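You operate a simulated robot arm through the tools that you are given. There is no shell and no other tool. Be economical: measure what you need, move in short steps, check, and stop when the job is done.

You are at the controls of a simulated robot arm. One attempt, no reset.

Task
Zero the cycles, set 2 to go and let the pump run them down.
Fine: green selector on before the pump selector goes to run; watch it stop, with 2 on the cycle display; leave the other controls.

Only the result counts: the job must be done as asked and must still hold three seconds after the hand-in. Knocking over, shifting, dropping, spilling or breaking anything else fails it.

Robot
A 6-joint arm with a two-finger parallel gripper, fixed in place. Base frame: the origin is at the foot of the arm, x ahead of it, y to its left, z up. Units: mm, rad, N and s.
With the tool pointing down near the work surface it reaches from about 480 to 880 mm from the base axis. Its first joint turns from -2.007 to 2.007 rad. Payload 4.2 kg.
Tool frame: the origin (TCP) lies between the finger pads and is the grasp point; the fingertips stand 23 mm ahead of it; z points along the fingers, y is the line along which they close. Largest opening 94 mm; finger width 38, thickness 10; the body of the gripper, 54 by 96 mm, starts 39 mm behind the TCP.
Orientation is told as [roll, pitch, yaw] about the base's x, y, z axes, in that order, counted from this pose: with the fingers straight down and closing along the base's y, the tool's x points along the base's -x, its y along +y and its z along -z.

Tools
- The arm moves only by the tool nudge_tool. Its argument "steps" is a list of rows, each an object of numbers (a shift or turn left out is 0, a gripper value left out holds the last): "dx", "dy", "dz": the shift along the base's x, y, z in units of 400 mm (1.0 is 400 mm); "ax", "ay", "az": the turn, a rotation vector about the base's x, y, z in units of 120 degrees (1.0 is 120 degrees); "jaw": the finger opening in m, from 0 to 0.094. In form: [{"dx": .., "dy": .., "dz": .., "ax": .., "ay": .., "az": .., "jaw": ..}, ...]. A call has 1 to 8 rows; each row is the pose to reach, as a shift and turn from the pose commanded when the call began. A call with a number of a shift or a turn outside -1 to 1 is refused whole. A row lasts 0.2 s, in which the tool goes at most 50 mm and 0.15 rad; a call with a longer step from one row to the next is refused whole, and so is a gripper value outside its range. A pose out of reach is approached as far as the arm can. The call stops where the force on the tool passes 90 N (or 10 N more than at its start, if that is more) or the arm is blocked; 0.2 s more then pass. Each finger travels about 108 mm/s and halts on what it meets, pressing with about 33 N; the grip force reading is that of the motor and also rises with nothing between the fingers. The clock runs only during rows and for 0.2 s after the last one: add rows that repeat a pose to give the fingers time. The reply holds the time, the measured pose of the TCP, the force on the tool along the base axes, the opening and the grip force, in the units named above and with some noise, with the torque about the TCP (base axes, N m) and any sound that the robot's microphone picked up.
- Cameras (640 x 400 px; columns grow to the right, rows downward): "scene" is fixed at [217.6, -652, 1666.4]; the picture's right is [0.93, -0.36, 0.00], its down [-0.12, -0.32, -0.94] and it looks along [0.34, 0.88, -0.34] (base axes); focal length 350 px, centre (320, 200). "wrist" rides on the gripper at [86, 16, -75] in the tool frame; the picture's right is [-0.18, 0.98, 0.00], its down [-0.58, -0.11, -0.81] and it looks along [-0.79, -0.15, 0.59] (tool axes); focal length 243 px, centre (320, 200). There is no depth. A picture from a camera that has moved, and an enlarged one, comes with that camera's place and axes in the base frame and with its lens. The place of the scene camera against the robot may be out by one fixed shift of up to 12 mm in any direction.
- grab_frame(camera): a new picture of that camera. No time passes.
- lift_body(by): slides the trunk up (or, below 0, down) by that many mm; the arm rides with it, the base frame stays. It gives what a move gives, with no picture.
- inspect(camera, box): a new picture of the part [left, top, right, bottom] of that camera's present view, enlarged. No time passes.
- sign_off(): hands the job in; it is judged then, once.

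Work in short steps. Places have to be worked out from the pictures, the camera data and where the tool is seen: move nearer, look again, correct. Check each grasp and each placing, and mend what went wrong. You have 120 turns and 76 pictures in all, those below and enlarged ones among them. Open the gripper and draw the arm clear of the work before you hand the job in, unless the task says otherwise; then end with one line.

The tools are called after "Request:" as a command line: name --argument value ..., lists and objects as JSON in quotes. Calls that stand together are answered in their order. nudge_tool: Moves the arm, as the interface text tells. Its arguments: {"type":"object","properties":{"steps":{"type":"array","items":{"type":"object","properties":{"dx":{"type":"number"},"dy":{"type":"number"},"dz":{"type":"number"},"ax":{"type":"number"},"ay":{"type":"number"},"az":{"type":"number"},"jaw":{"type":"number"}}}}},"required":["steps"]} The other tools are called the same way: lift_body (by) slides the trunk up or down; grab_frame (camera) takes a picture; inspect (camera, box) takes an enlarged picture of a part of a camera's view; sign_off () hands the job in.

At the start:

```text
clock: 0.0
tcp_pos: [402.5, 235.9, 1414.3]
tcp_rot: [0.0, -0.001, 0.0]
contact_force: [0.3, -0.1, 0.1]
torque: [-0.04, -0.01, -0.01]
width: 94.0
grasp_force: 0.1
trunk travel left (down, up): [-900.0, 90.0]
```

scene: 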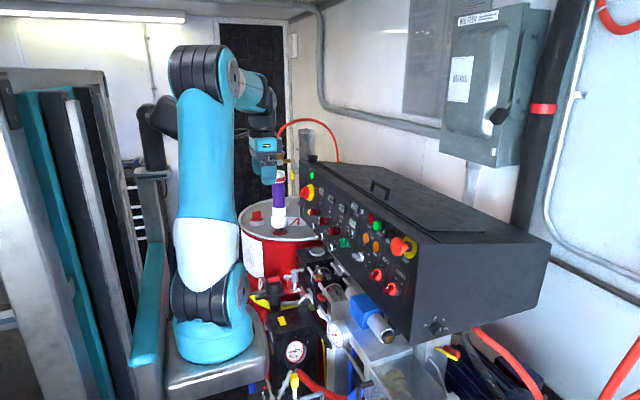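
wrist: 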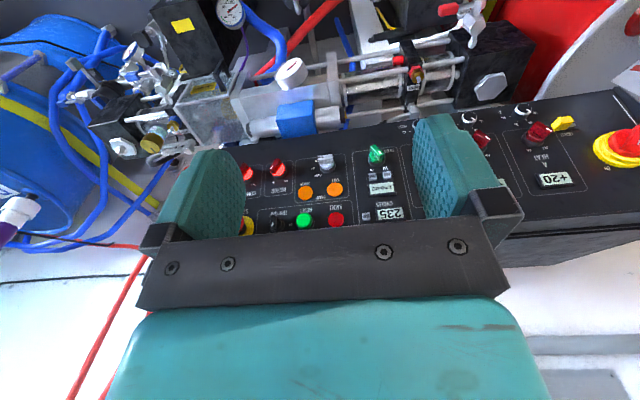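

I start by enlarging the panel in both views to read the controls.

Request:
inspect --camera "scene" --box '[290, 150, 450, 310]'

Request:
inspect --camera "wrist" --box '[230, 90, 420, 240]'

```text
2.50 times, centred on (370, 230) of scene
camera zoom: at [217.6, -652.0, 1666.4], right [0.93, -0.36, 0.0], down [-0.12, -0.32, -0.94], along [0.34, 0.88, -0.34], focal length 876 px, centre (195, 125)
```

zoom: 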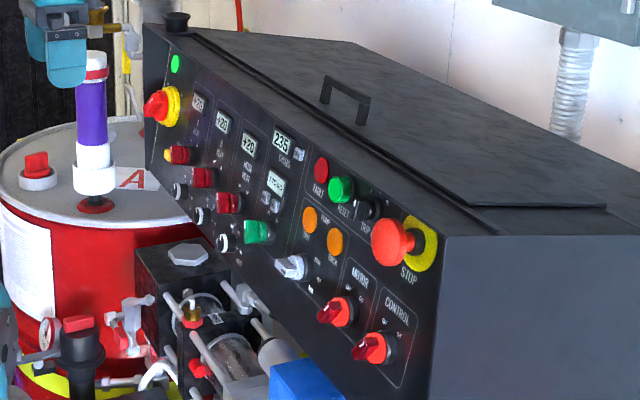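

```text
2.67 times, centred on (325, 165) of wrist
camera zoom: at [316.4, 252.0, 1489.1], right [0.18, 0.98, 0.0], down [0.58, -0.11, 0.81], along [0.79, -0.15, -0.59], focal length 647 px, centre (307, 293)
```

zoom: 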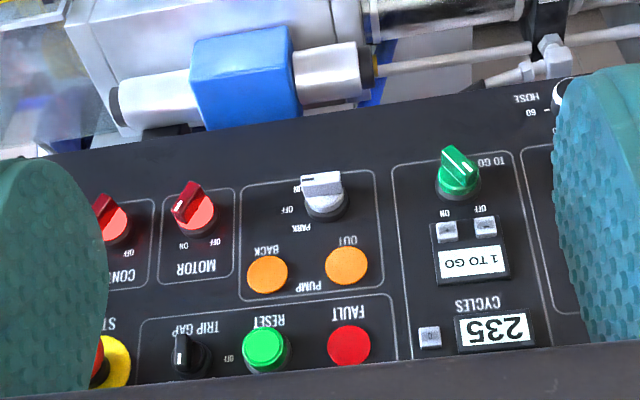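

Triangulating, the panel faces -x, tilted back about 18°: green selector near (674, 302, 1120), cycle display near (712, 312, 1245). I turn the tool toward the panel while staying well above it.

Request:
nudge_tool --steps '[{"ay": -0.07, "dx": 0.02}, {"ay": -0.14, "dx": 0.05}, {"ay": -0.21, "dx": 0.08}, {"ay": -0.28, "dx": 0.11}, {"ay": -0.35, "dx": 0.14}, {"ay": -0.42, "dx": 0.17}, {"ay": -0.49, "dx": 0.2}, {"ay": -0.56, "dx": 0.22}]'

```text
clock: 1.8
tcp_pos: [503.3, 227.1, 1429.1]
tcp_rot: [0.114, -1.177, -0.146]
contact_force: [-0.4, -0.4, 1.3]
torque: [0.05, -0.01, -0.01]
width: 93.9
grasp_force: 0.1
trunk travel left (down, up): [-900.0, 90.0]
```

The arm seems to lag or be near its limit; I look at the state and the new view.

Request:
nudge_tool --steps '[{}]'

Request:
grab_frame --camera "scene"

Request:
grab_frame --camera "wrist"

```text
clock: 2.2
tcp_pos: [503.3, 227.1, 1428.5]
tcp_rot: [0.109, -1.175, -0.136]
contact_force: [0.1, 0.3, 0.3]
torque: [0.01, -0.02, 0.0]
width: 94.0
grasp_force: 0.0
trunk travel left (down, up): [-900.0, 90.0]
```

```text
71 pictures are left
```

scene: 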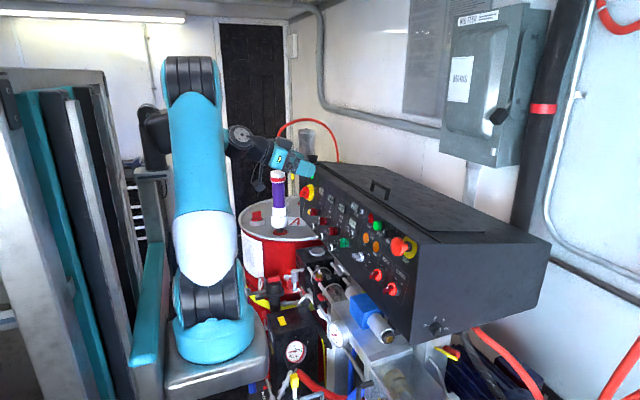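

```text
70 pictures are left
camera wrist: at [401.8, 249.9, 1376.7], right [0.11, 0.97, 0.21], down [-0.53, -0.12, 0.84], along [0.84, -0.2, 0.5], focal length 243 px, centre (320, 200)
```

wrist: 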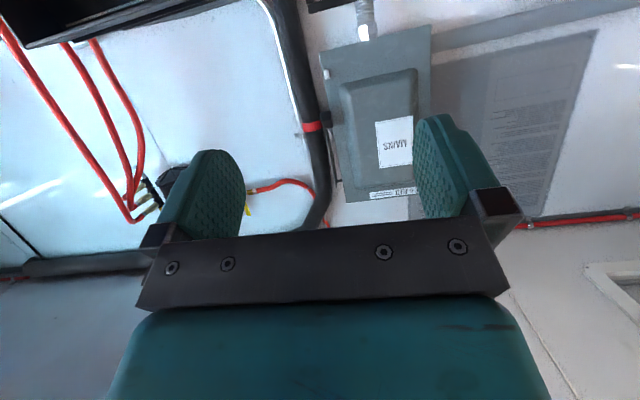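

Pose not fully reached near the base; I move forward a little, where the arm should reach better (still above the console).

Request:
nudge_tool --steps '[{"dx": 0.08}, {"dx": 0.16}, {"dx": 0.16}]'

```text
clock: 3.0
tcp_pos: [555.9, 235.3, 1414.7]
tcp_rot: [-0.008, -1.172, 0.013]
contact_force: [-0.4, 0.1, 0.3]
torque: [-0.03, 0.02, 0.02]
width: 94.1
grasp_force: 0.0
trunk travel left (down, up): [-900.0, 90.0]
```

Now the pose is held exactly. I lower the trunk by 150 mm in front of the panel (tips stay ~130 mm off its face) and look.

Request:
lift_body --by -150

Request:
grab_frame --camera "wrist"

Request:
grab_frame --camera "scene"

```text
clock: 4.8
tcp_pos: [555.1, 234.9, 1266.6]
tcp_rot: [0.0, -1.172, 0.0]
contact_force: [0.1, 0.4, -1.2]
torque: [0.02, 0.0, 0.0]
width: 94.1
grasp_force: 0.1
trunk travel left (down, up): [-750.0, 240.0]
```

```text
69 pictures are left
camera wrist: at [453.1, 251.4, 1214.8], right [0.07, 0.98, 0.17], down [-0.52, -0.11, 0.85], along [0.85, -0.15, 0.5], focal length 243 px, centre (320, 200)
```

wrist: 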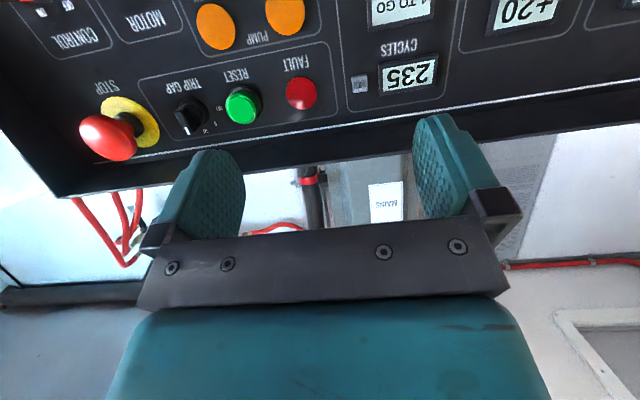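

```text
68 pictures are left
```

scene: 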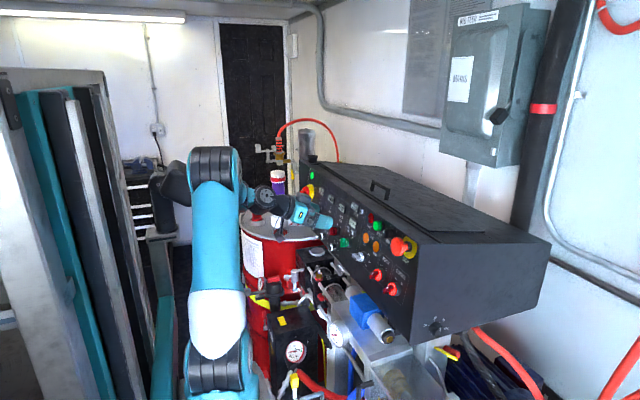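

View works well. I lower another 80 mm to see the whole relevant panel section.

Request:
lift_body --by -80

Request:
inspect --camera "wrist" --box '[180, 0, 500, 200]'

Request:
inspect --camera "scene" --box '[290, 190, 410, 310]'

```text
clock: 5.9
tcp_pos: [554.6, 233.8, 1186.7]
tcp_rot: [0.001, -1.173, 0.0]
contact_force: [-0.8, -0.3, -0.2]
torque: [0.0, 0.0, -0.02]
width: 94.3
grasp_force: 0.0
trunk travel left (down, up): [-670.0, 320.0]
```

```text
2.00 times, centred on (340, 100) of wrist
camera zoom: at [453.1, 251.4, 1134.8], right [0.07, 0.98, 0.17], down [-0.52, -0.11, 0.85], along [0.85, -0.15, 0.5], focal length 485 px, centre (280, 400)
```

zoom: 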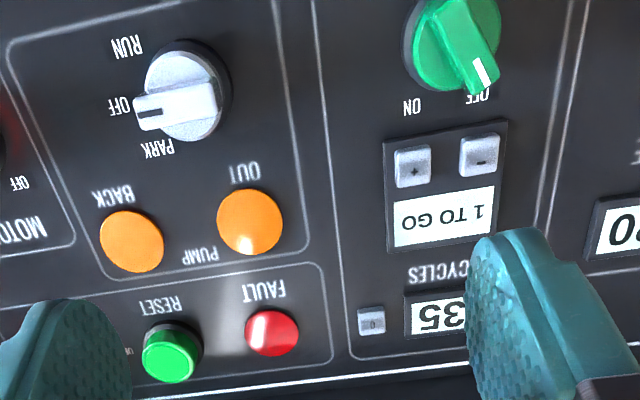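

```text
3.33 times, centred on (350, 250) of scene
camera zoom: at [217.6, -652.0, 1666.4], right [0.93, -0.36, 0.0], down [-0.12, -0.32, -0.94], along [0.34, 0.88, -0.34], focal length 1168 px, centre (220, 33)
```

zoom: 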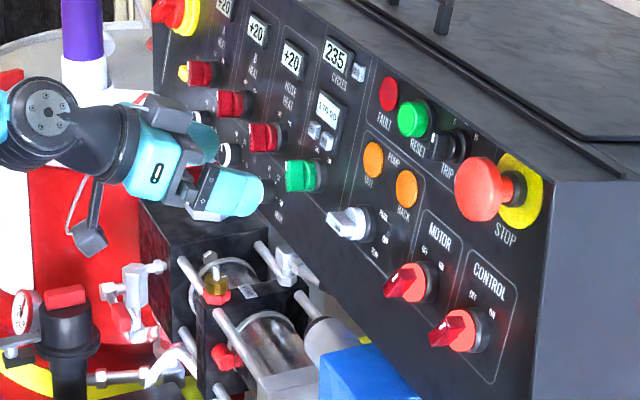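

All six geometry checks agree: panel plane x ≈ 697+0.193·(z−1141.6), no yaw, tilt ~11°. "0" button ≈ (714, 266, 1243), "+" ≈ (693, 288, 1164); the green selector is at OFF (ON is clockwise), pump selector at OFF (RUN is clockwise, lower right). I raise the trunk, align the tool with the panel normal, close the fingers and stand off in front of "0".

Request:
lift_body --by 68

Request:
nudge_tool --steps '[{"ay": -0.05, "dx": 0.06, "dy": 0.04, "jaw": 0}, {"ay": -0.099, "dx": 0.12, "dy": 0.079}, {"ay": -0.099, "dx": 0.2, "dy": 0.079}, {"ay": -0.099, "dx": 0.2, "dy": 0.079}, {"ay": -0.099, "dx": 0.2, "dy": 0.079}]'

Request:
grab_frame --camera "wrist"

```text
clock: 7.0
tcp_pos: [554.9, 235.0, 1254.1]
tcp_rot: [0.0, -1.172, 0.0]
contact_force: [-0.3, 0.1, 0.3]
torque: [-0.01, -0.02, 0.03]
width: 93.8
grasp_force: 0.1
trunk travel left (down, up): [-738.0, 252.0]
```

```text
clock: 8.2
tcp_pos: [635.1, 265.9, 1252.3]
tcp_rot: [-0.002, -1.381, 0.001]
contact_force: [-0.5, 0.4, 0.1]
torque: [-0.02, -0.02, 0.0]
width: 0.0
grasp_force: 33.3
trunk travel left (down, up): [-738.0, 252.0]
```

```text
65 pictures are left
camera wrist: at [545.3, 282.0, 1182.0], right [0.03, 0.98, 0.18], down [-0.68, -0.11, 0.72], along [0.73, -0.15, 0.67], focal length 243 px, centre (320, 200)
```

wrist: 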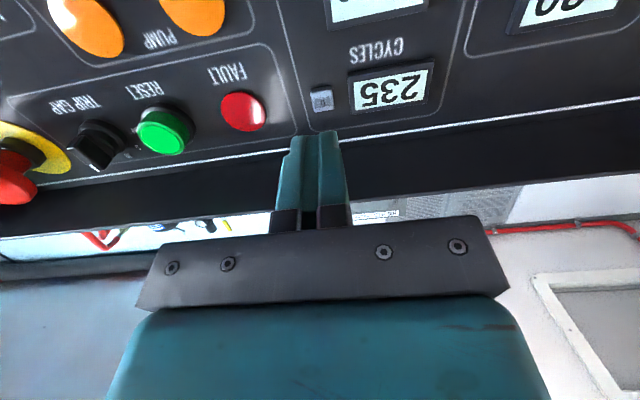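

The "0" button location is confirmed at (714, 266, 1243), straight ahead of the fingertips. I approach along the normal, then press in small steps.

Request:
nudge_tool --steps '[{"dx": 0.055, "dz": -0.0105}, {"dx": 0.1105, "dz": -0.0135}, {"dx": 0.1228, "dz": -0.0135}, {"dx": 0.1228, "dz": -0.0135}]'

Request:
inspect --camera "wrist" --box '[240, 60, 400, 160]'

```text
clock: 9.2
tcp_pos: [684.3, 266.4, 1250.3]
tcp_rot: [-0.002, -1.38, 0.002]
contact_force: [-0.2, -0.5, 0.2]
torque: [0.02, -0.01, 0.01]
width: 0.0
grasp_force: 32.9
trunk travel left (down, up): [-738.0, 252.0]
```

```text
4.00 times, centred on (320, 110) of wrist
camera zoom: at [595.1, 283.8, 1177.8], right [0.03, 0.98, 0.18], down [-0.68, -0.11, 0.72], along [0.73, -0.15, 0.67], focal length 970 px, centre (320, 560)
```

zoom: 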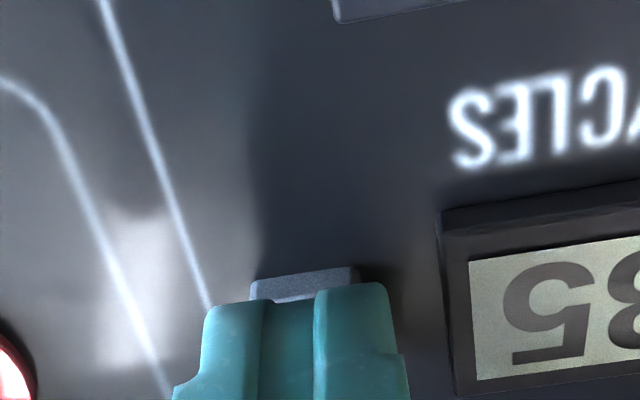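

Aligned with clear margin to the display bezel. Pressing in ~2 mm steps.

Request:
nudge_tool --steps '[{"dx": 0.01, "dz": -0.006}, {"dx": 0.016, "dz": -0.008}, {"dx": 0.02, "dz": -0.008}, {"dx": 0.024, "dz": -0.009}]'

Request:
inspect --camera "wrist" --box '[240, 60, 400, 160]'

```text
clock: 10.2
tcp_pos: [693.9, 267.2, 1245.9]
tcp_rot: [0.0, -1.381, 0.0]
contact_force: [-7.7, -2.7, 1.9]
torque: [0.03, -0.02, -0.08]
width: 0.0
grasp_force: 32.6
trunk travel left (down, up): [-738.0, 252.0]
heard: click
```

```text
4.00 times, centred on (320, 110) of wrist
camera zoom: at [603.8, 283.6, 1174.8], right [0.03, 0.98, 0.18], down [-0.68, -0.11, 0.72], along [0.73, -0.15, 0.67], focal length 970 px, centre (320, 560)
```

zoom: 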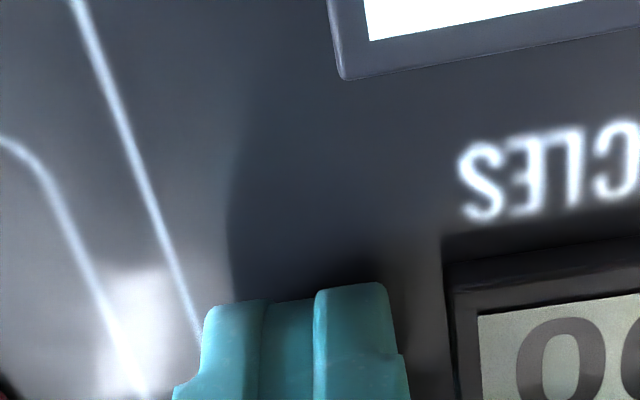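

A click was heard and the display changed to zeros. I back off 60 mm along the normal and verify.

Request:
nudge_tool --steps '[{"dx": -0.05, "dz": 0.009}, {"dx": -0.147, "dz": 0.02}, {"dx": -0.147, "dz": 0.02}]'

Request:
inspect --camera "wrist" --box '[200, 0, 500, 160]'

```text
clock: 11.0
tcp_pos: [633.9, 266.1, 1253.3]
tcp_rot: [-0.003, -1.381, 0.002]
contact_force: [0.5, 0.5, -1.2]
torque: [-0.03, -0.02, 0.02]
width: 0.0
grasp_force: 32.6
trunk travel left (down, up): [-738.0, 252.0]
```

```text
2.13 times, centred on (350, 80) of wrist
camera zoom: at [544.2, 282.8, 1182.2], right [0.04, 0.98, 0.18], down [-0.68, -0.11, 0.72], along [0.73, -0.15, 0.67], focal length 518 px, centre (256, 456)
```

zoom: 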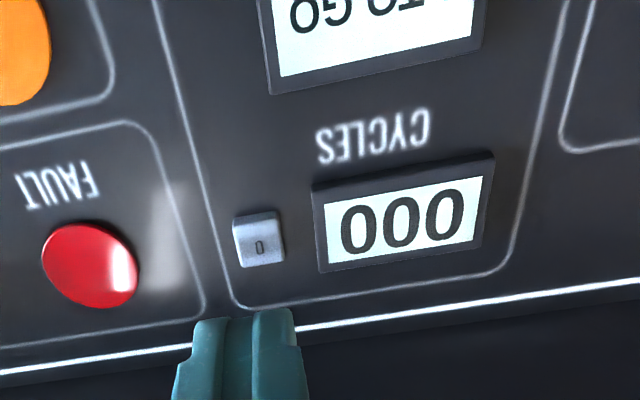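

Cycles read 000. Now down to the "+" button: lower the trunk 81 mm and shift 22 mm in y (block tops below the panel are at z≈980, clear).

Request:
lift_body --by -83

Request:
nudge_tool --steps '[{"dy": 0.054}, {"dy": 0.054}]'

Request:
inspect --camera "wrist" --box '[200, 0, 500, 160]'

```text
clock: 12.2
tcp_pos: [633.1, 265.4, 1170.1]
tcp_rot: [0.0, -1.382, 0.0]
contact_force: [0.1, 0.4, 0.1]
torque: [-0.01, -0.01, -0.03]
width: 0.0
grasp_force: 33.2
trunk travel left (down, up): [-655.0, 335.0]
```

```text
clock: 12.8
tcp_pos: [633.7, 287.8, 1172.5]
tcp_rot: [0.001, -1.38, -0.001]
contact_force: [0.3, 1.2, 0.5]
torque: [0.0, 0.0, 0.01]
width: 0.0
grasp_force: 33.4
trunk travel left (down, up): [-655.0, 335.0]
```

```text
2.13 times, centred on (350, 80) of wrist
camera zoom: at [544.3, 305.0, 1100.4], right [0.04, 0.98, 0.18], down [-0.68, -0.11, 0.72], along [0.73, -0.15, 0.67], focal length 518 px, centre (256, 456)
```

zoom: 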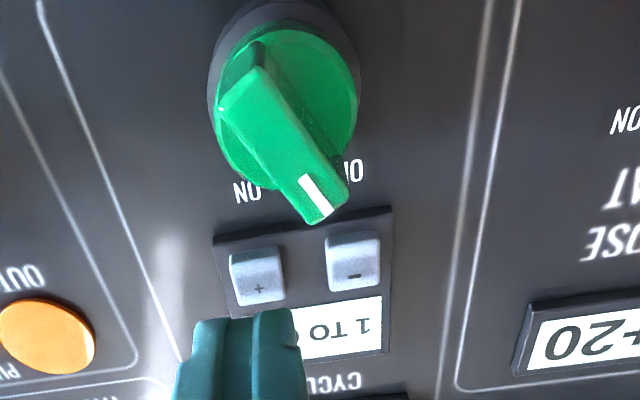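

"+" confirmed at (693, 288, 1165). The green knob sits just below, so I keep the tip ~4 mm high of centre and go straight in, stopping short to check.

Request:
nudge_tool --steps '[{"dx": 0.04}, {"dx": 0.078}, {"dx": 0.078}]'

Request:
inspect --camera "wrist" --box '[220, 40, 420, 160]'

```text
clock: 13.6
tcp_pos: [663.7, 288.6, 1172.5]
tcp_rot: [-0.001, -1.381, 0.001]
contact_force: [-0.4, -0.8, -0.2]
torque: [0.01, -0.03, -0.01]
width: 0.1
grasp_force: 32.9
trunk travel left (down, up): [-655.0, 335.0]
```

```text
3.20 times, centred on (320, 100) of wrist
camera zoom: at [575.7, 305.6, 1099.7], right [0.03, 0.98, 0.18], down [-0.68, -0.11, 0.72], along [0.73, -0.15, 0.67], focal length 776 px, centre (320, 520)
```

zoom: 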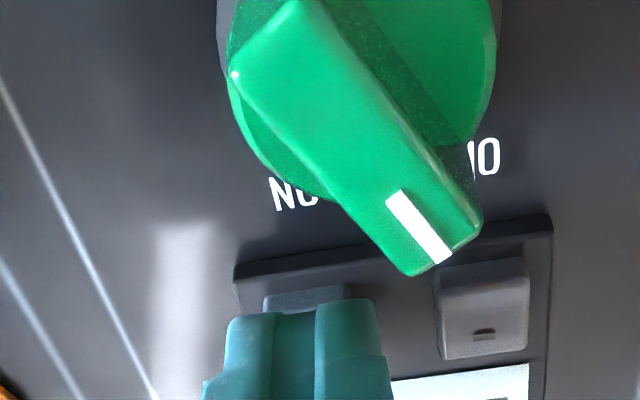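

Clear of the knob. Pressing "+" in small steps.

Request:
nudge_tool --steps '[{"dx": 0.012}, {"dx": 0.018}, {"dx": 0.022}, {"dx": 0.026}]'

```text
clock: 14.6
tcp_pos: [672.5, 287.7, 1170.8]
tcp_rot: [-0.006, -1.379, 0.007]
contact_force: [-20.8, -5.0, -4.6]
torque: [0.0, -0.02, -0.16]
width: 0.1
grasp_force: 33.3
trunk travel left (down, up): [-655.0, 335.0]
heard: click
```

Click heard. Back off and read the display.

Request:
nudge_tool --steps '[{"dx": -0.07}, {"dx": -0.15}, {"dx": -0.15}]'

Request:
grab_frame --camera "wrist"

Request:
inspect --camera "scene" --box '[310, 190, 410, 290]'

```text
clock: 15.4
tcp_pos: [616.3, 287.0, 1172.2]
tcp_rot: [0.0, -1.381, 0.0]
contact_force: [-1.5, -0.6, -0.6]
torque: [0.0, -0.01, 0.03]
width: 0.1
grasp_force: 33.4
trunk travel left (down, up): [-655.0, 335.0]
```

```text
59 pictures are left
camera wrist: at [526.8, 304.2, 1100.5], right [0.04, 0.98, 0.18], down [-0.68, -0.11, 0.72], along [0.73, -0.15, 0.67], focal length 243 px, centre (320, 200)
```

wrist: 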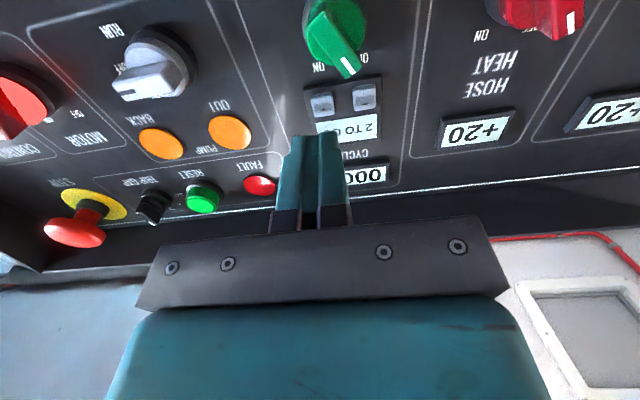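

```text
4.00 times, centred on (360, 240) of scene
camera zoom: at [217.6, -652.0, 1666.4], right [0.93, -0.36, 0.0], down [-0.12, -0.32, -0.94], along [0.34, 0.88, -0.34], focal length 1401 px, centre (160, 40)
```

zoom: 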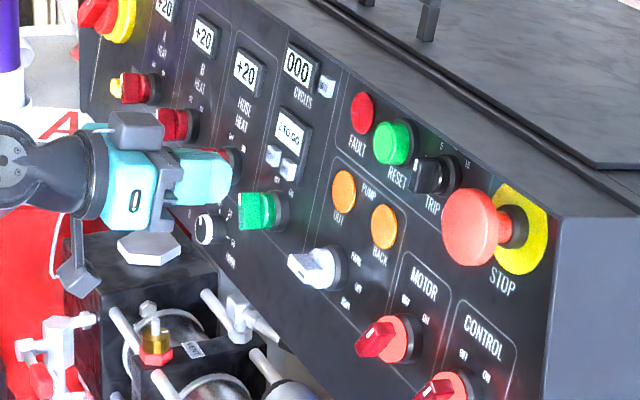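

Display reads 2 TO GO and cycles 000. Now the green selector: its handle centre is about (655, 302, 1125), bar leaning ~28° toward +y from the panel's up direction. I move to a standoff on its axis with the tool rolled 28° and jaws at 50 mm.

Request:
nudge_tool --steps '[{"dx": -0.02, "dz": -0.03, "ax": -0.057, "az": 0.011, "jaw": 0.05}, {"dx": -0.02, "dy": 0.02, "dz": -0.06, "ax": -0.114, "az": 0.022}, {"dx": -0.02, "dy": 0.039, "dz": -0.095, "ax": -0.171, "az": 0.033}, {"dx": -0.02, "dy": 0.039, "dz": -0.095, "ax": -0.229, "az": 0.044}, {"dx": -0.02, "dy": 0.039, "dz": -0.095, "ax": -0.229, "az": 0.044}]'

Request:
inspect --camera "wrist" --box '[200, 40, 440, 190]'

```text
clock: 16.6
tcp_pos: [607.6, 303.3, 1132.8]
tcp_rot: [-1.182, -1.046, 1.228]
contact_force: [0.4, -0.4, -0.3]
torque: [0.05, 0.05, -0.02]
width: 49.9
grasp_force: 0.1
trunk travel left (down, up): [-655.0, 335.0]
```

```text
2.67 times, centred on (320, 115) of wrist
camera zoom: at [518.6, 278.0, 1064.5], right [-0.06, 0.95, -0.3], down [-0.68, 0.18, 0.71], along [0.73, 0.24, 0.64], focal length 647 px, centre (320, 427)
```

zoom: 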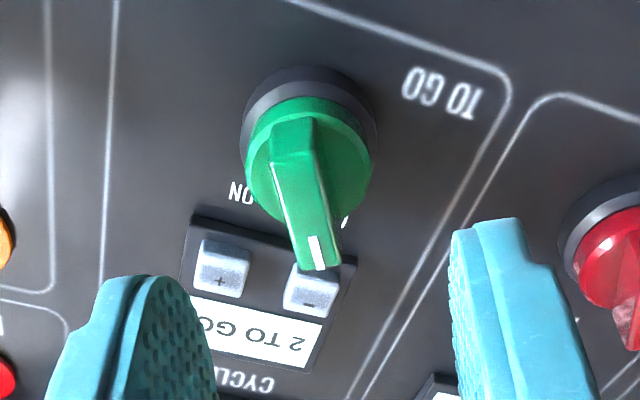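

Roll matches the bar; the bar sits ~3 mm toward tool −y. I correct this and advance 25 mm along the axis with open jaws.

Request:
nudge_tool --steps '[{"dx": 0.03, "dy": -0.0065, "dz": -0.0025}, {"dx": 0.0614, "dy": -0.0065, "dz": -0.0083}, {"dx": 0.0614, "dy": -0.0065, "dz": -0.0083}]'

Request:
inspect --camera "wrist" --box '[200, 40, 440, 190]'

```text
clock: 17.4
tcp_pos: [631.8, 300.7, 1132.7]
tcp_rot: [-1.18, -1.049, 1.228]
contact_force: [0.1, 0.0, 1.2]
torque: [0.01, 0.0, -0.02]
width: 49.9
grasp_force: 0.1
trunk travel left (down, up): [-655.0, 335.0]
```

```text
2.67 times, centred on (320, 115) of wrist
camera zoom: at [543.0, 275.0, 1061.1], right [-0.06, 0.95, -0.29], down [-0.68, 0.18, 0.71], along [0.73, 0.24, 0.64], focal length 647 px, centre (320, 427)
```

zoom: 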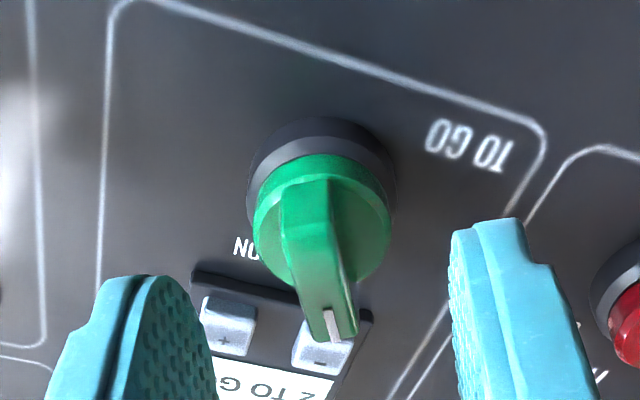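

Bar is now centred and aligned with the fingers, face flush with the tips. Advance 13 mm and close.

Request:
nudge_tool --steps '[{"dx": 0.0319, "dz": -0.0061}, {"dx": 0.0319, "dz": -0.0061, "jaw": 0.03}, {"dx": 0.0319, "dz": -0.0061, "jaw": 0.02}, {"dx": 0.0319, "dz": -0.0061, "jaw": 0.015}]'

Request:
inspect --camera "wrist" --box '[200, 40, 440, 190]'

```text
clock: 18.4
tcp_pos: [644.2, 301.3, 1127.9]
tcp_rot: [-1.181, -1.05, 1.227]
contact_force: [-0.9, 0.7, 0.0]
torque: [0.01, -0.01, -0.03]
width: 15.0
grasp_force: 0.0
trunk travel left (down, up): [-655.0, 335.0]
```

```text
2.67 times, centred on (320, 115) of wrist
camera zoom: at [555.5, 275.2, 1058.4], right [-0.06, 0.95, -0.29], down [-0.68, 0.18, 0.71], along [0.73, 0.24, 0.64], focal length 647 px, centre (320, 427)
```

zoom: 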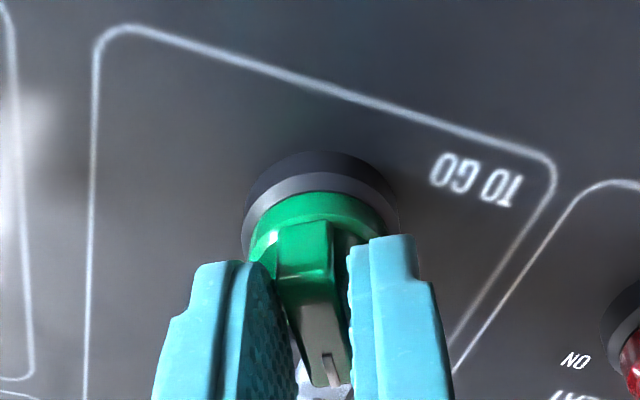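

The bar is between the fingers. Close the rest of the way onto it.

Request:
nudge_tool --steps '[{"jaw": 0.011}, {"jaw": 0.006}, {"jaw": 0.006}]'

```text
clock: 19.2
tcp_pos: [643.6, 300.7, 1127.4]
tcp_rot: [-1.18, -1.049, 1.227]
contact_force: [0.6, -1.4, 0.6]
torque: [-0.05, 0.06, -0.17]
width: 10.9
grasp_force: 45.2
trunk travel left (down, up): [-655.0, 335.0]
```

Firm grip at 10.9 mm. Turn clockwise (about the panel axis) 56° first.

Request:
nudge_tool --steps '[{"ax": 0.0655, "az": -0.0126}, {"ax": 0.131, "az": -0.0252}, {"ax": 0.1964, "az": -0.0378}, {"ax": 0.2619, "az": -0.0504}, {"ax": 0.3274, "az": -0.063}, {"ax": 0.3928, "az": -0.0756}, {"ax": 0.4583, "az": -0.0882}, {"ax": 0.4583, "az": -0.0882}]'

Request:
grab_frame --camera "wrist"

```text
clock: 21.0
tcp_pos: [644.9, 302.7, 1127.1]
tcp_rot: [1.189, -1.046, -1.232]
contact_force: [8.2, 24.2, 12.6]
torque: [0.03, 0.05, 0.71]
width: 10.8
grasp_force: 44.7
trunk travel left (down, up): [-655.0, 335.0]
```

```text
54 pictures are left
camera wrist: at [558.3, 358.5, 1073.4], right [0.11, 0.78, 0.62], down [-0.7, -0.37, 0.6], along [0.7, -0.5, 0.51], focal length 243 px, centre (320, 200)
```

wrist: 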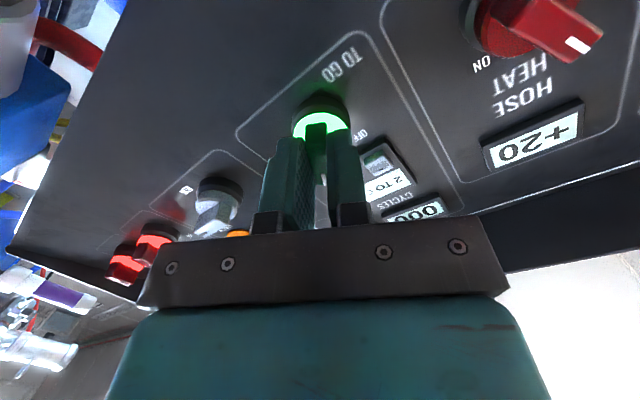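

The green selector has lit up – it is ON. I open the jaws, back off along the axis and check it stays.

Request:
nudge_tool --steps '[{"jaw": 0.03}, {"jaw": 0.045}, {"dx": -0.06, "dz": 0.0115, "jaw": 0.05}, {"dx": -0.13, "dz": 0.025}, {"dx": -0.13, "dz": 0.025}]'

Request:
grab_frame --camera "wrist"

```text
clock: 22.2
tcp_pos: [596.1, 297.6, 1137.6]
tcp_rot: [1.184, -1.047, -1.241]
contact_force: [0.3, 0.0, 0.1]
torque: [0.01, 0.02, 0.0]
width: 50.0
grasp_force: 0.1
trunk travel left (down, up): [-655.0, 335.0]
```

```text
53 pictures are left
camera wrist: at [511.2, 353.0, 1083.9], right [0.13, 0.78, 0.61], down [-0.71, -0.36, 0.61], along [0.69, -0.51, 0.51], focal length 243 px, centre (320, 200)
```

wrist: 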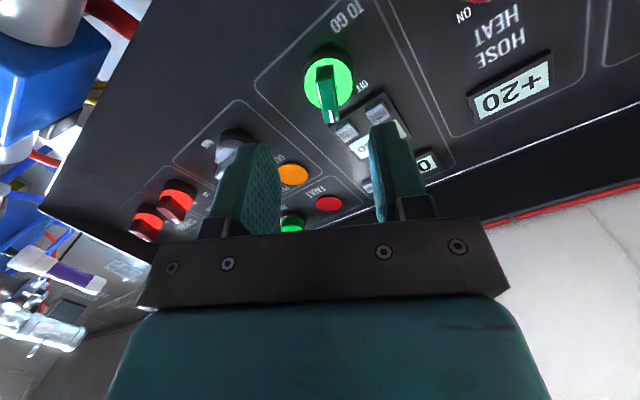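

Selector stays lit ON. Next the pump selector: handle face centre ≈ (665, 197, 1124), bar horizontal (OFF). I stay at standoff, shift −100 mm in y and start rolling the tool so the bar will lie along the fingers.

Request:
nudge_tool --steps '[{"ax": -0.0655, "az": 0.0126, "dy": -0.03}, {"ax": -0.131, "az": 0.0252, "dy": -0.06}, {"ax": -0.1964, "az": 0.0378, "dy": -0.1}, {"ax": -0.2619, "az": 0.0504, "dy": -0.14}, {"ax": -0.3274, "az": 0.063, "dy": -0.18}, {"ax": -0.3928, "az": 0.0756, "dy": -0.22}, {"ax": -0.4583, "az": 0.0882, "dy": -0.25}, {"ax": -0.5238, "az": 0.1008, "dy": -0.25}]'

Request:
nudge_tool --steps '[{"ax": -0.0655, "az": 0.0126}, {"ax": -0.131, "az": 0.0252}, {"ax": -0.1964, "az": 0.0378}, {"ax": -0.2619, "az": 0.0504}, {"ax": -0.3274, "az": 0.063}, {"ax": -0.3928, "az": 0.0756}, {"ax": -0.4419, "az": 0.085}, {"ax": -0.4419, "az": 0.085}]'

Request:
grab_frame --camera "wrist"

```text
clock: 24.0
tcp_pos: [591.9, 200.5, 1136.8]
tcp_rot: [-1.257, -0.915, 1.316]
contact_force: [-0.9, 0.0, 0.0]
torque: [-0.03, 0.02, 0.03]
width: 50.2
grasp_force: 0.0
trunk travel left (down, up): [-655.0, 335.0]
```

```text
clock: 25.8
tcp_pos: [591.2, 200.7, 1135.7]
tcp_rot: [-1.381, 0.001, 1.569]
contact_force: [0.6, 0.0, -1.5]
torque: [0.02, -0.01, 0.01]
width: 50.2
grasp_force: 0.1
trunk travel left (down, up): [-655.0, 335.0]
```

```text
52 pictures are left
camera wrist: at [515.7, 115.0, 1134.5], right [-0.19, 0.18, -0.97], down [-0.77, 0.58, 0.26], along [0.61, 0.79, 0.03], focal length 243 px, centre (320, 200)
```

wrist: 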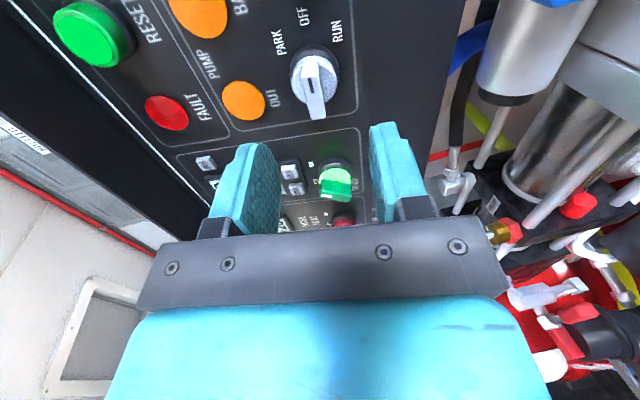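

Roll is exactly 90°, labels PARK–OFF–RUN visible with OFF set. Zoom in to check alignment with the bar.

Request:
inspect --camera "wrist" --box '[220, 0, 420, 125]'

```text
3.20 times, centred on (320, 62) of wrist
camera zoom: at [515.7, 115.0, 1134.5], right [-0.19, 0.18, -0.97], down [-0.77, 0.58, 0.26], along [0.61, 0.79, 0.03], focal length 776 px, centre (320, 640)
```

zoom: 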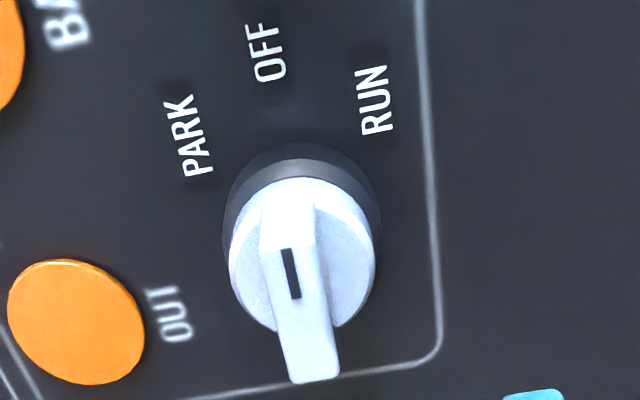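

Bar is aligned but ~3.5 mm above the tool axis. I correct that and advance 40 mm with jaws at 40 mm.

Request:
nudge_tool --steps '[{"dx": 0.002, "dy": -0.0025, "dz": 0.0085, "jaw": 0.04}, {"dx": 0.05, "dy": -0.0025, "dz": -0.001}, {"dx": 0.0998, "dy": -0.0025, "dz": -0.0105}, {"dx": 0.0998, "dy": -0.0025, "dz": -0.0105}]'

Request:
inspect --camera "wrist" --box '[220, 30, 420, 155]'

```text
clock: 26.8
tcp_pos: [632.1, 199.0, 1132.1]
tcp_rot: [-1.38, 0.001, 1.57]
contact_force: [0.8, -0.3, 0.3]
torque: [0.0, 0.01, -0.01]
width: 39.9
grasp_force: 0.1
trunk travel left (down, up): [-655.0, 335.0]
```

```text
3.20 times, centred on (320, 92) of wrist
camera zoom: at [555.7, 113.4, 1130.3], right [-0.19, 0.18, -0.97], down [-0.77, 0.58, 0.26], along [0.61, 0.79, 0.03], focal length 776 px, centre (320, 544)
```

zoom: 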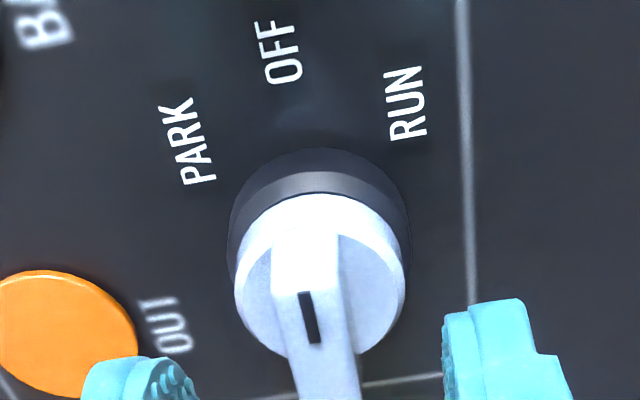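

Centred now. Advance another 19 mm and close on the bar.

Request:
nudge_tool --steps '[{"dx": 0.025, "dz": -0.0048}, {"dx": 0.0467, "dz": -0.009}, {"dx": 0.0467, "dz": -0.009, "jaw": 0.025}, {"dx": 0.0467, "dz": -0.009, "jaw": 0.015}, {"dx": 0.0467, "dz": -0.009, "jaw": 0.006}, {"dx": 0.0467, "dz": -0.009, "jaw": 0.006}]'

Request:
inspect --camera "wrist" --box '[220, 30, 420, 155]'

```text
clock: 28.2
tcp_pos: [649.2, 201.6, 1127.4]
tcp_rot: [-1.38, 0.001, 1.571]
contact_force: [2.2, 0.6, 0.3]
torque: [-0.03, -0.54, -0.03]
width: 10.8
grasp_force: 45.1
trunk travel left (down, up): [-655.0, 335.0]
```

```text
3.20 times, centred on (320, 92) of wrist
camera zoom: at [574.3, 114.0, 1126.2], right [-0.19, 0.18, -0.97], down [-0.77, 0.58, 0.26], along [0.61, 0.79, 0.03], focal length 776 px, centre (320, 544)
```

zoom: 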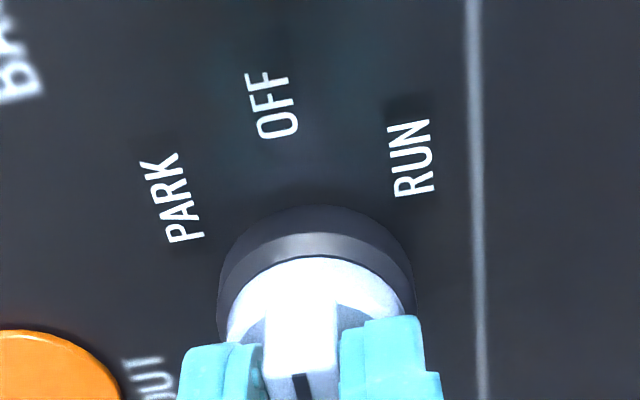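

Gripped squarely. RUN label lies about 40–45° clockwise; I turn 43° clockwise and check.

Request:
nudge_tool --steps '[{"ax": 0.0655, "az": -0.0126}, {"ax": 0.131, "az": -0.0252}, {"ax": 0.1964, "az": -0.0378}, {"ax": 0.2619, "az": -0.0504}, {"ax": 0.3274, "az": -0.063}, {"ax": 0.3519, "az": -0.0677}]'

Request:
grab_frame --camera "wrist"

Request:
inspect --camera "scene" --box '[310, 190, 410, 290]'

```text
clock: 29.6
tcp_pos: [649.8, 199.3, 1130.0]
tcp_rot: [-1.315, -0.736, 1.394]
contact_force: [-1.9, -0.8, 6.1]
torque: [0.01, -0.8, 0.19]
width: 11.1
grasp_force: 44.7
trunk travel left (down, up): [-655.0, 335.0]
```

```text
48 pictures are left
camera wrist: at [564.3, 147.9, 1073.7], right [-0.11, 0.81, -0.58], down [-0.7, 0.35, 0.62], along [0.7, 0.48, 0.53], focal length 243 px, centre (320, 200)
```

wrist: 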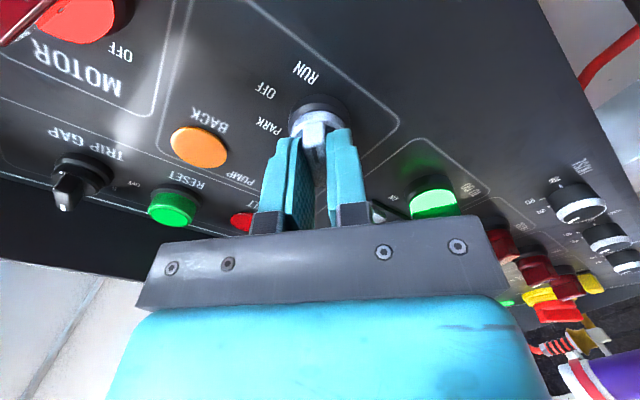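

```text
4.00 times, centred on (360, 240) of scene
camera zoom: at [217.6, -652.0, 1666.4], right [0.93, -0.36, 0.0], down [-0.12, -0.32, -0.94], along [0.34, 0.88, -0.34], focal length 1401 px, centre (160, 40)
```

zoom: 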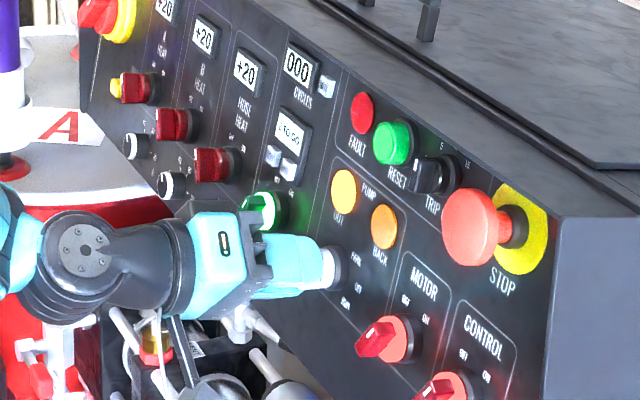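

The OUT lamp now looks lit, so the pump appears to have started. I release, back off along the axis, and see whether it is set in RUN.

Request:
nudge_tool --steps '[{"jaw": 0.03}, {"jaw": 0.045}, {"dx": -0.06, "dz": 0.0115, "jaw": 0.05}, {"dx": -0.13, "dz": 0.025}, {"dx": -0.19, "dz": 0.037}, {"dx": -0.19, "dz": 0.037}]'

Request:
grab_frame --camera "wrist"

Request:
inspect --camera "scene" --box '[310, 190, 410, 290]'

```text
clock: 31.0
tcp_pos: [576.1, 202.1, 1144.7]
tcp_rot: [-1.313, -0.732, 1.395]
contact_force: [0.1, 0.2, -1.1]
torque: [0.02, 0.03, 0.0]
width: 50.0
grasp_force: 0.1
trunk travel left (down, up): [-655.0, 335.0]
```

```text
46 pictures are left
camera wrist: at [489.4, 150.0, 1089.5], right [-0.11, 0.81, -0.58], down [-0.7, 0.35, 0.62], along [0.7, 0.48, 0.53], focal length 243 px, centre (320, 200)
```

wrist: 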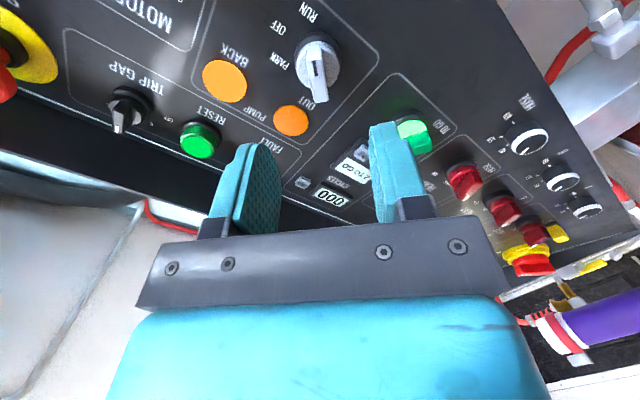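

```text
4.00 times, centred on (360, 240) of scene
camera zoom: at [217.6, -652.0, 1666.4], right [0.93, -0.36, 0.0], down [-0.12, -0.32, -0.94], along [0.34, 0.88, -0.34], focal length 1401 px, centre (160, 40)
```

zoom: 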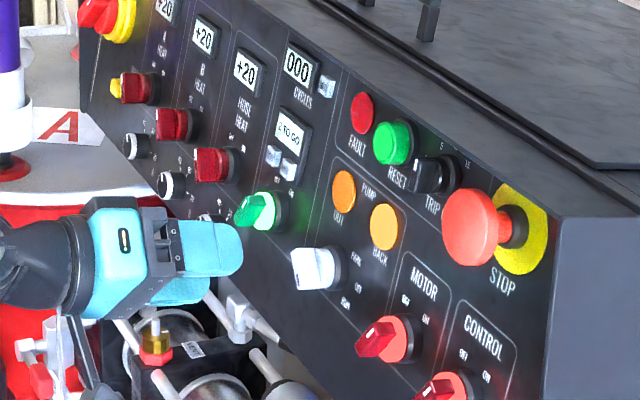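

Lamp switched from OUT to BACK: the pump is stroking. I hold still and let it run, then read the displays.

Request:
nudge_tool --steps '[{}, {}, {}, {}, {}, {}, {}, {}]'

Request:
nudge_tool --steps '[{}, {}, {}, {}, {}, {}, {}, {}]'

Request:
inspect --camera "scene" --box '[330, 190, 410, 270]'

Request:
inspect --camera "wrist" --box '[180, 0, 400, 220]'

```text
clock: 32.8
tcp_pos: [575.1, 202.0, 1145.6]
tcp_rot: [-1.311, -0.731, 1.396]
contact_force: [0.3, 0.7, -0.5]
torque: [-0.01, 0.0, -0.03]
width: 49.9
grasp_force: 0.0
trunk travel left (down, up): [-655.0, 335.0]
```

```text
clock: 34.6
tcp_pos: [576.5, 201.8, 1146.1]
tcp_rot: [-1.312, -0.733, 1.397]
contact_force: [0.7, 0.3, 0.7]
torque: [0.03, 0.0, 0.02]
width: 50.0
grasp_force: 0.1
trunk travel left (down, up): [-655.0, 335.0]
```

```text
5.00 times, centred on (370, 230) of scene
camera zoom: at [217.6, -652.0, 1666.4], right [0.93, -0.36, 0.0], down [-0.12, -0.32, -0.94], along [0.34, 0.88, -0.34], focal length 1752 px, centre (70, 50)
```

zoom: 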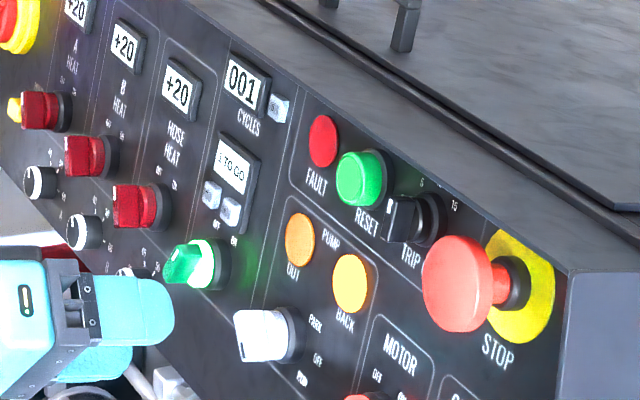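

```text
1.82 times, centred on (290, 110) of wrist
camera zoom: at [489.6, 150.1, 1089.5], right [-0.11, 0.81, -0.58], down [-0.7, 0.35, 0.62], along [0.7, 0.48, 0.53], focal length 441 px, centre (374, 364)
```

zoom: 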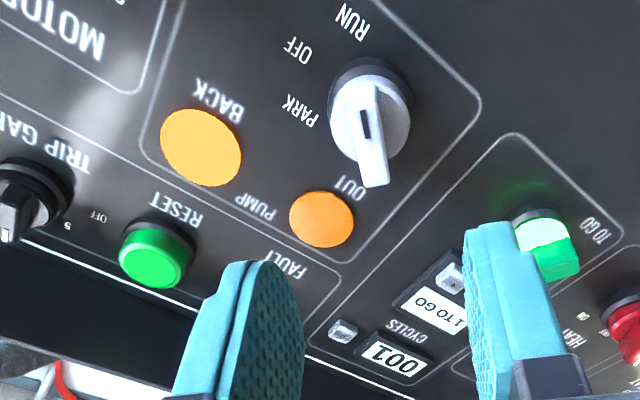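

Cycle 001, 1 to go, BACK lit: counting properly. Meanwhile I draw the arm further back and keep waiting.

Request:
nudge_tool --steps '[{}, {}, {}, {}, {}, {}, {}, {}]'

Request:
nudge_tool --steps '[{}, {}, {}, {}, {}, {}, {}, {}]'

Request:
inspect --camera "scene" --box '[330, 190, 410, 270]'

```text
clock: 36.4
tcp_pos: [576.1, 202.2, 1144.7]
tcp_rot: [-1.311, -0.734, 1.396]
contact_force: [-0.2, -0.2, -0.3]
torque: [-0.03, -0.04, -0.01]
width: 50.2
grasp_force: 0.1
trunk travel left (down, up): [-655.0, 335.0]
```

```text
clock: 38.2
tcp_pos: [576.1, 201.7, 1145.1]
tcp_rot: [-1.313, -0.733, 1.397]
contact_force: [0.5, 0.4, -0.2]
torque: [0.03, 0.0, -0.01]
width: 49.8
grasp_force: 0.1
trunk travel left (down, up): [-655.0, 335.0]
```

```text
5.00 times, centred on (370, 230) of scene
camera zoom: at [217.6, -652.0, 1666.4], right [0.93, -0.36, 0.0], down [-0.12, -0.32, -0.94], along [0.34, 0.88, -0.34], focal length 1752 px, centre (70, 50)
```

zoom: 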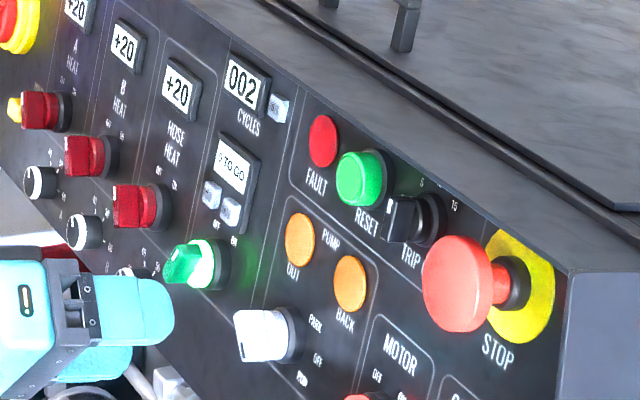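

002 on the display, 0 to go, both pump lamps out. I draw the arm a bit further clear, wait, and confirm it stays stopped.

Request:
nudge_tool --steps '[{"dx": -0.04, "dz": 0.01}, {"dx": -0.06, "dz": 0.02}, {"dx": -0.06, "dz": 0.02}, {"dx": -0.06, "dz": 0.02}, {"dx": -0.06, "dz": 0.02}, {"dx": -0.06, "dz": 0.02}, {"dx": -0.06, "dz": 0.02}, {"dx": -0.06, "dz": 0.02}]'

Request:
lift_body --by 120

Request:
nudge_tool --steps '[{}, {}, {}, {}, {}, {}, {}, {}]'

Request:
inspect --camera "scene" --box '[310, 170, 430, 290]'

```text
clock: 40.0
tcp_pos: [551.5, 202.0, 1153.0]
tcp_rot: [-1.313, -0.734, 1.396]
contact_force: [0.2, 0.5, -0.4]
torque: [-0.01, 0.02, 0.0]
width: 49.8
grasp_force: 0.1
trunk travel left (down, up): [-655.0, 335.0]
```

```text
clock: 41.5
tcp_pos: [550.4, 200.5, 1272.5]
tcp_rot: [-1.313, -0.734, 1.396]
contact_force: [0.9, 0.6, -0.4]
torque: [0.03, 0.0, 0.01]
width: 50.0
grasp_force: 0.0
trunk travel left (down, up): [-775.0, 215.0]
```

```text
clock: 43.3
tcp_pos: [550.3, 201.8, 1272.6]
tcp_rot: [-1.313, -0.734, 1.398]
contact_force: [0.3, 0.6, 0.2]
torque: [-0.02, 0.0, 0.0]
width: 50.1
grasp_force: 0.0
trunk travel left (down, up): [-775.0, 215.0]
```

```text
3.33 times, centred on (370, 230) of scene
camera zoom: at [217.6, -652.0, 1666.4], right [0.93, -0.36, 0.0], down [-0.12, -0.32, -0.94], along [0.34, 0.88, -0.34], focal length 1168 px, centre (153, 100)
```

zoom: 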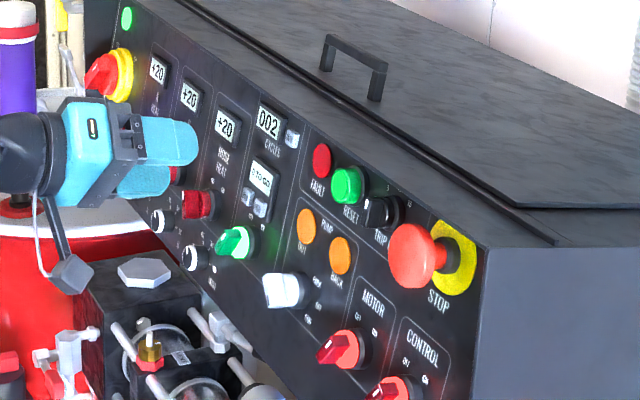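

The pump has stayed stopped for over 5 s with 002 showing, and the arm is clear with the jaws open. Handing in.

Request:
sign_off

```text
The job is handed in.
```

The job is done and handed in: cycles were zeroed, 2 set to go, and the green selector turned on before the pump selector went to RUN. The pump ran both cycles and stopped with 002 showing; no other controls were touched, and the pump selector is still at RUN.
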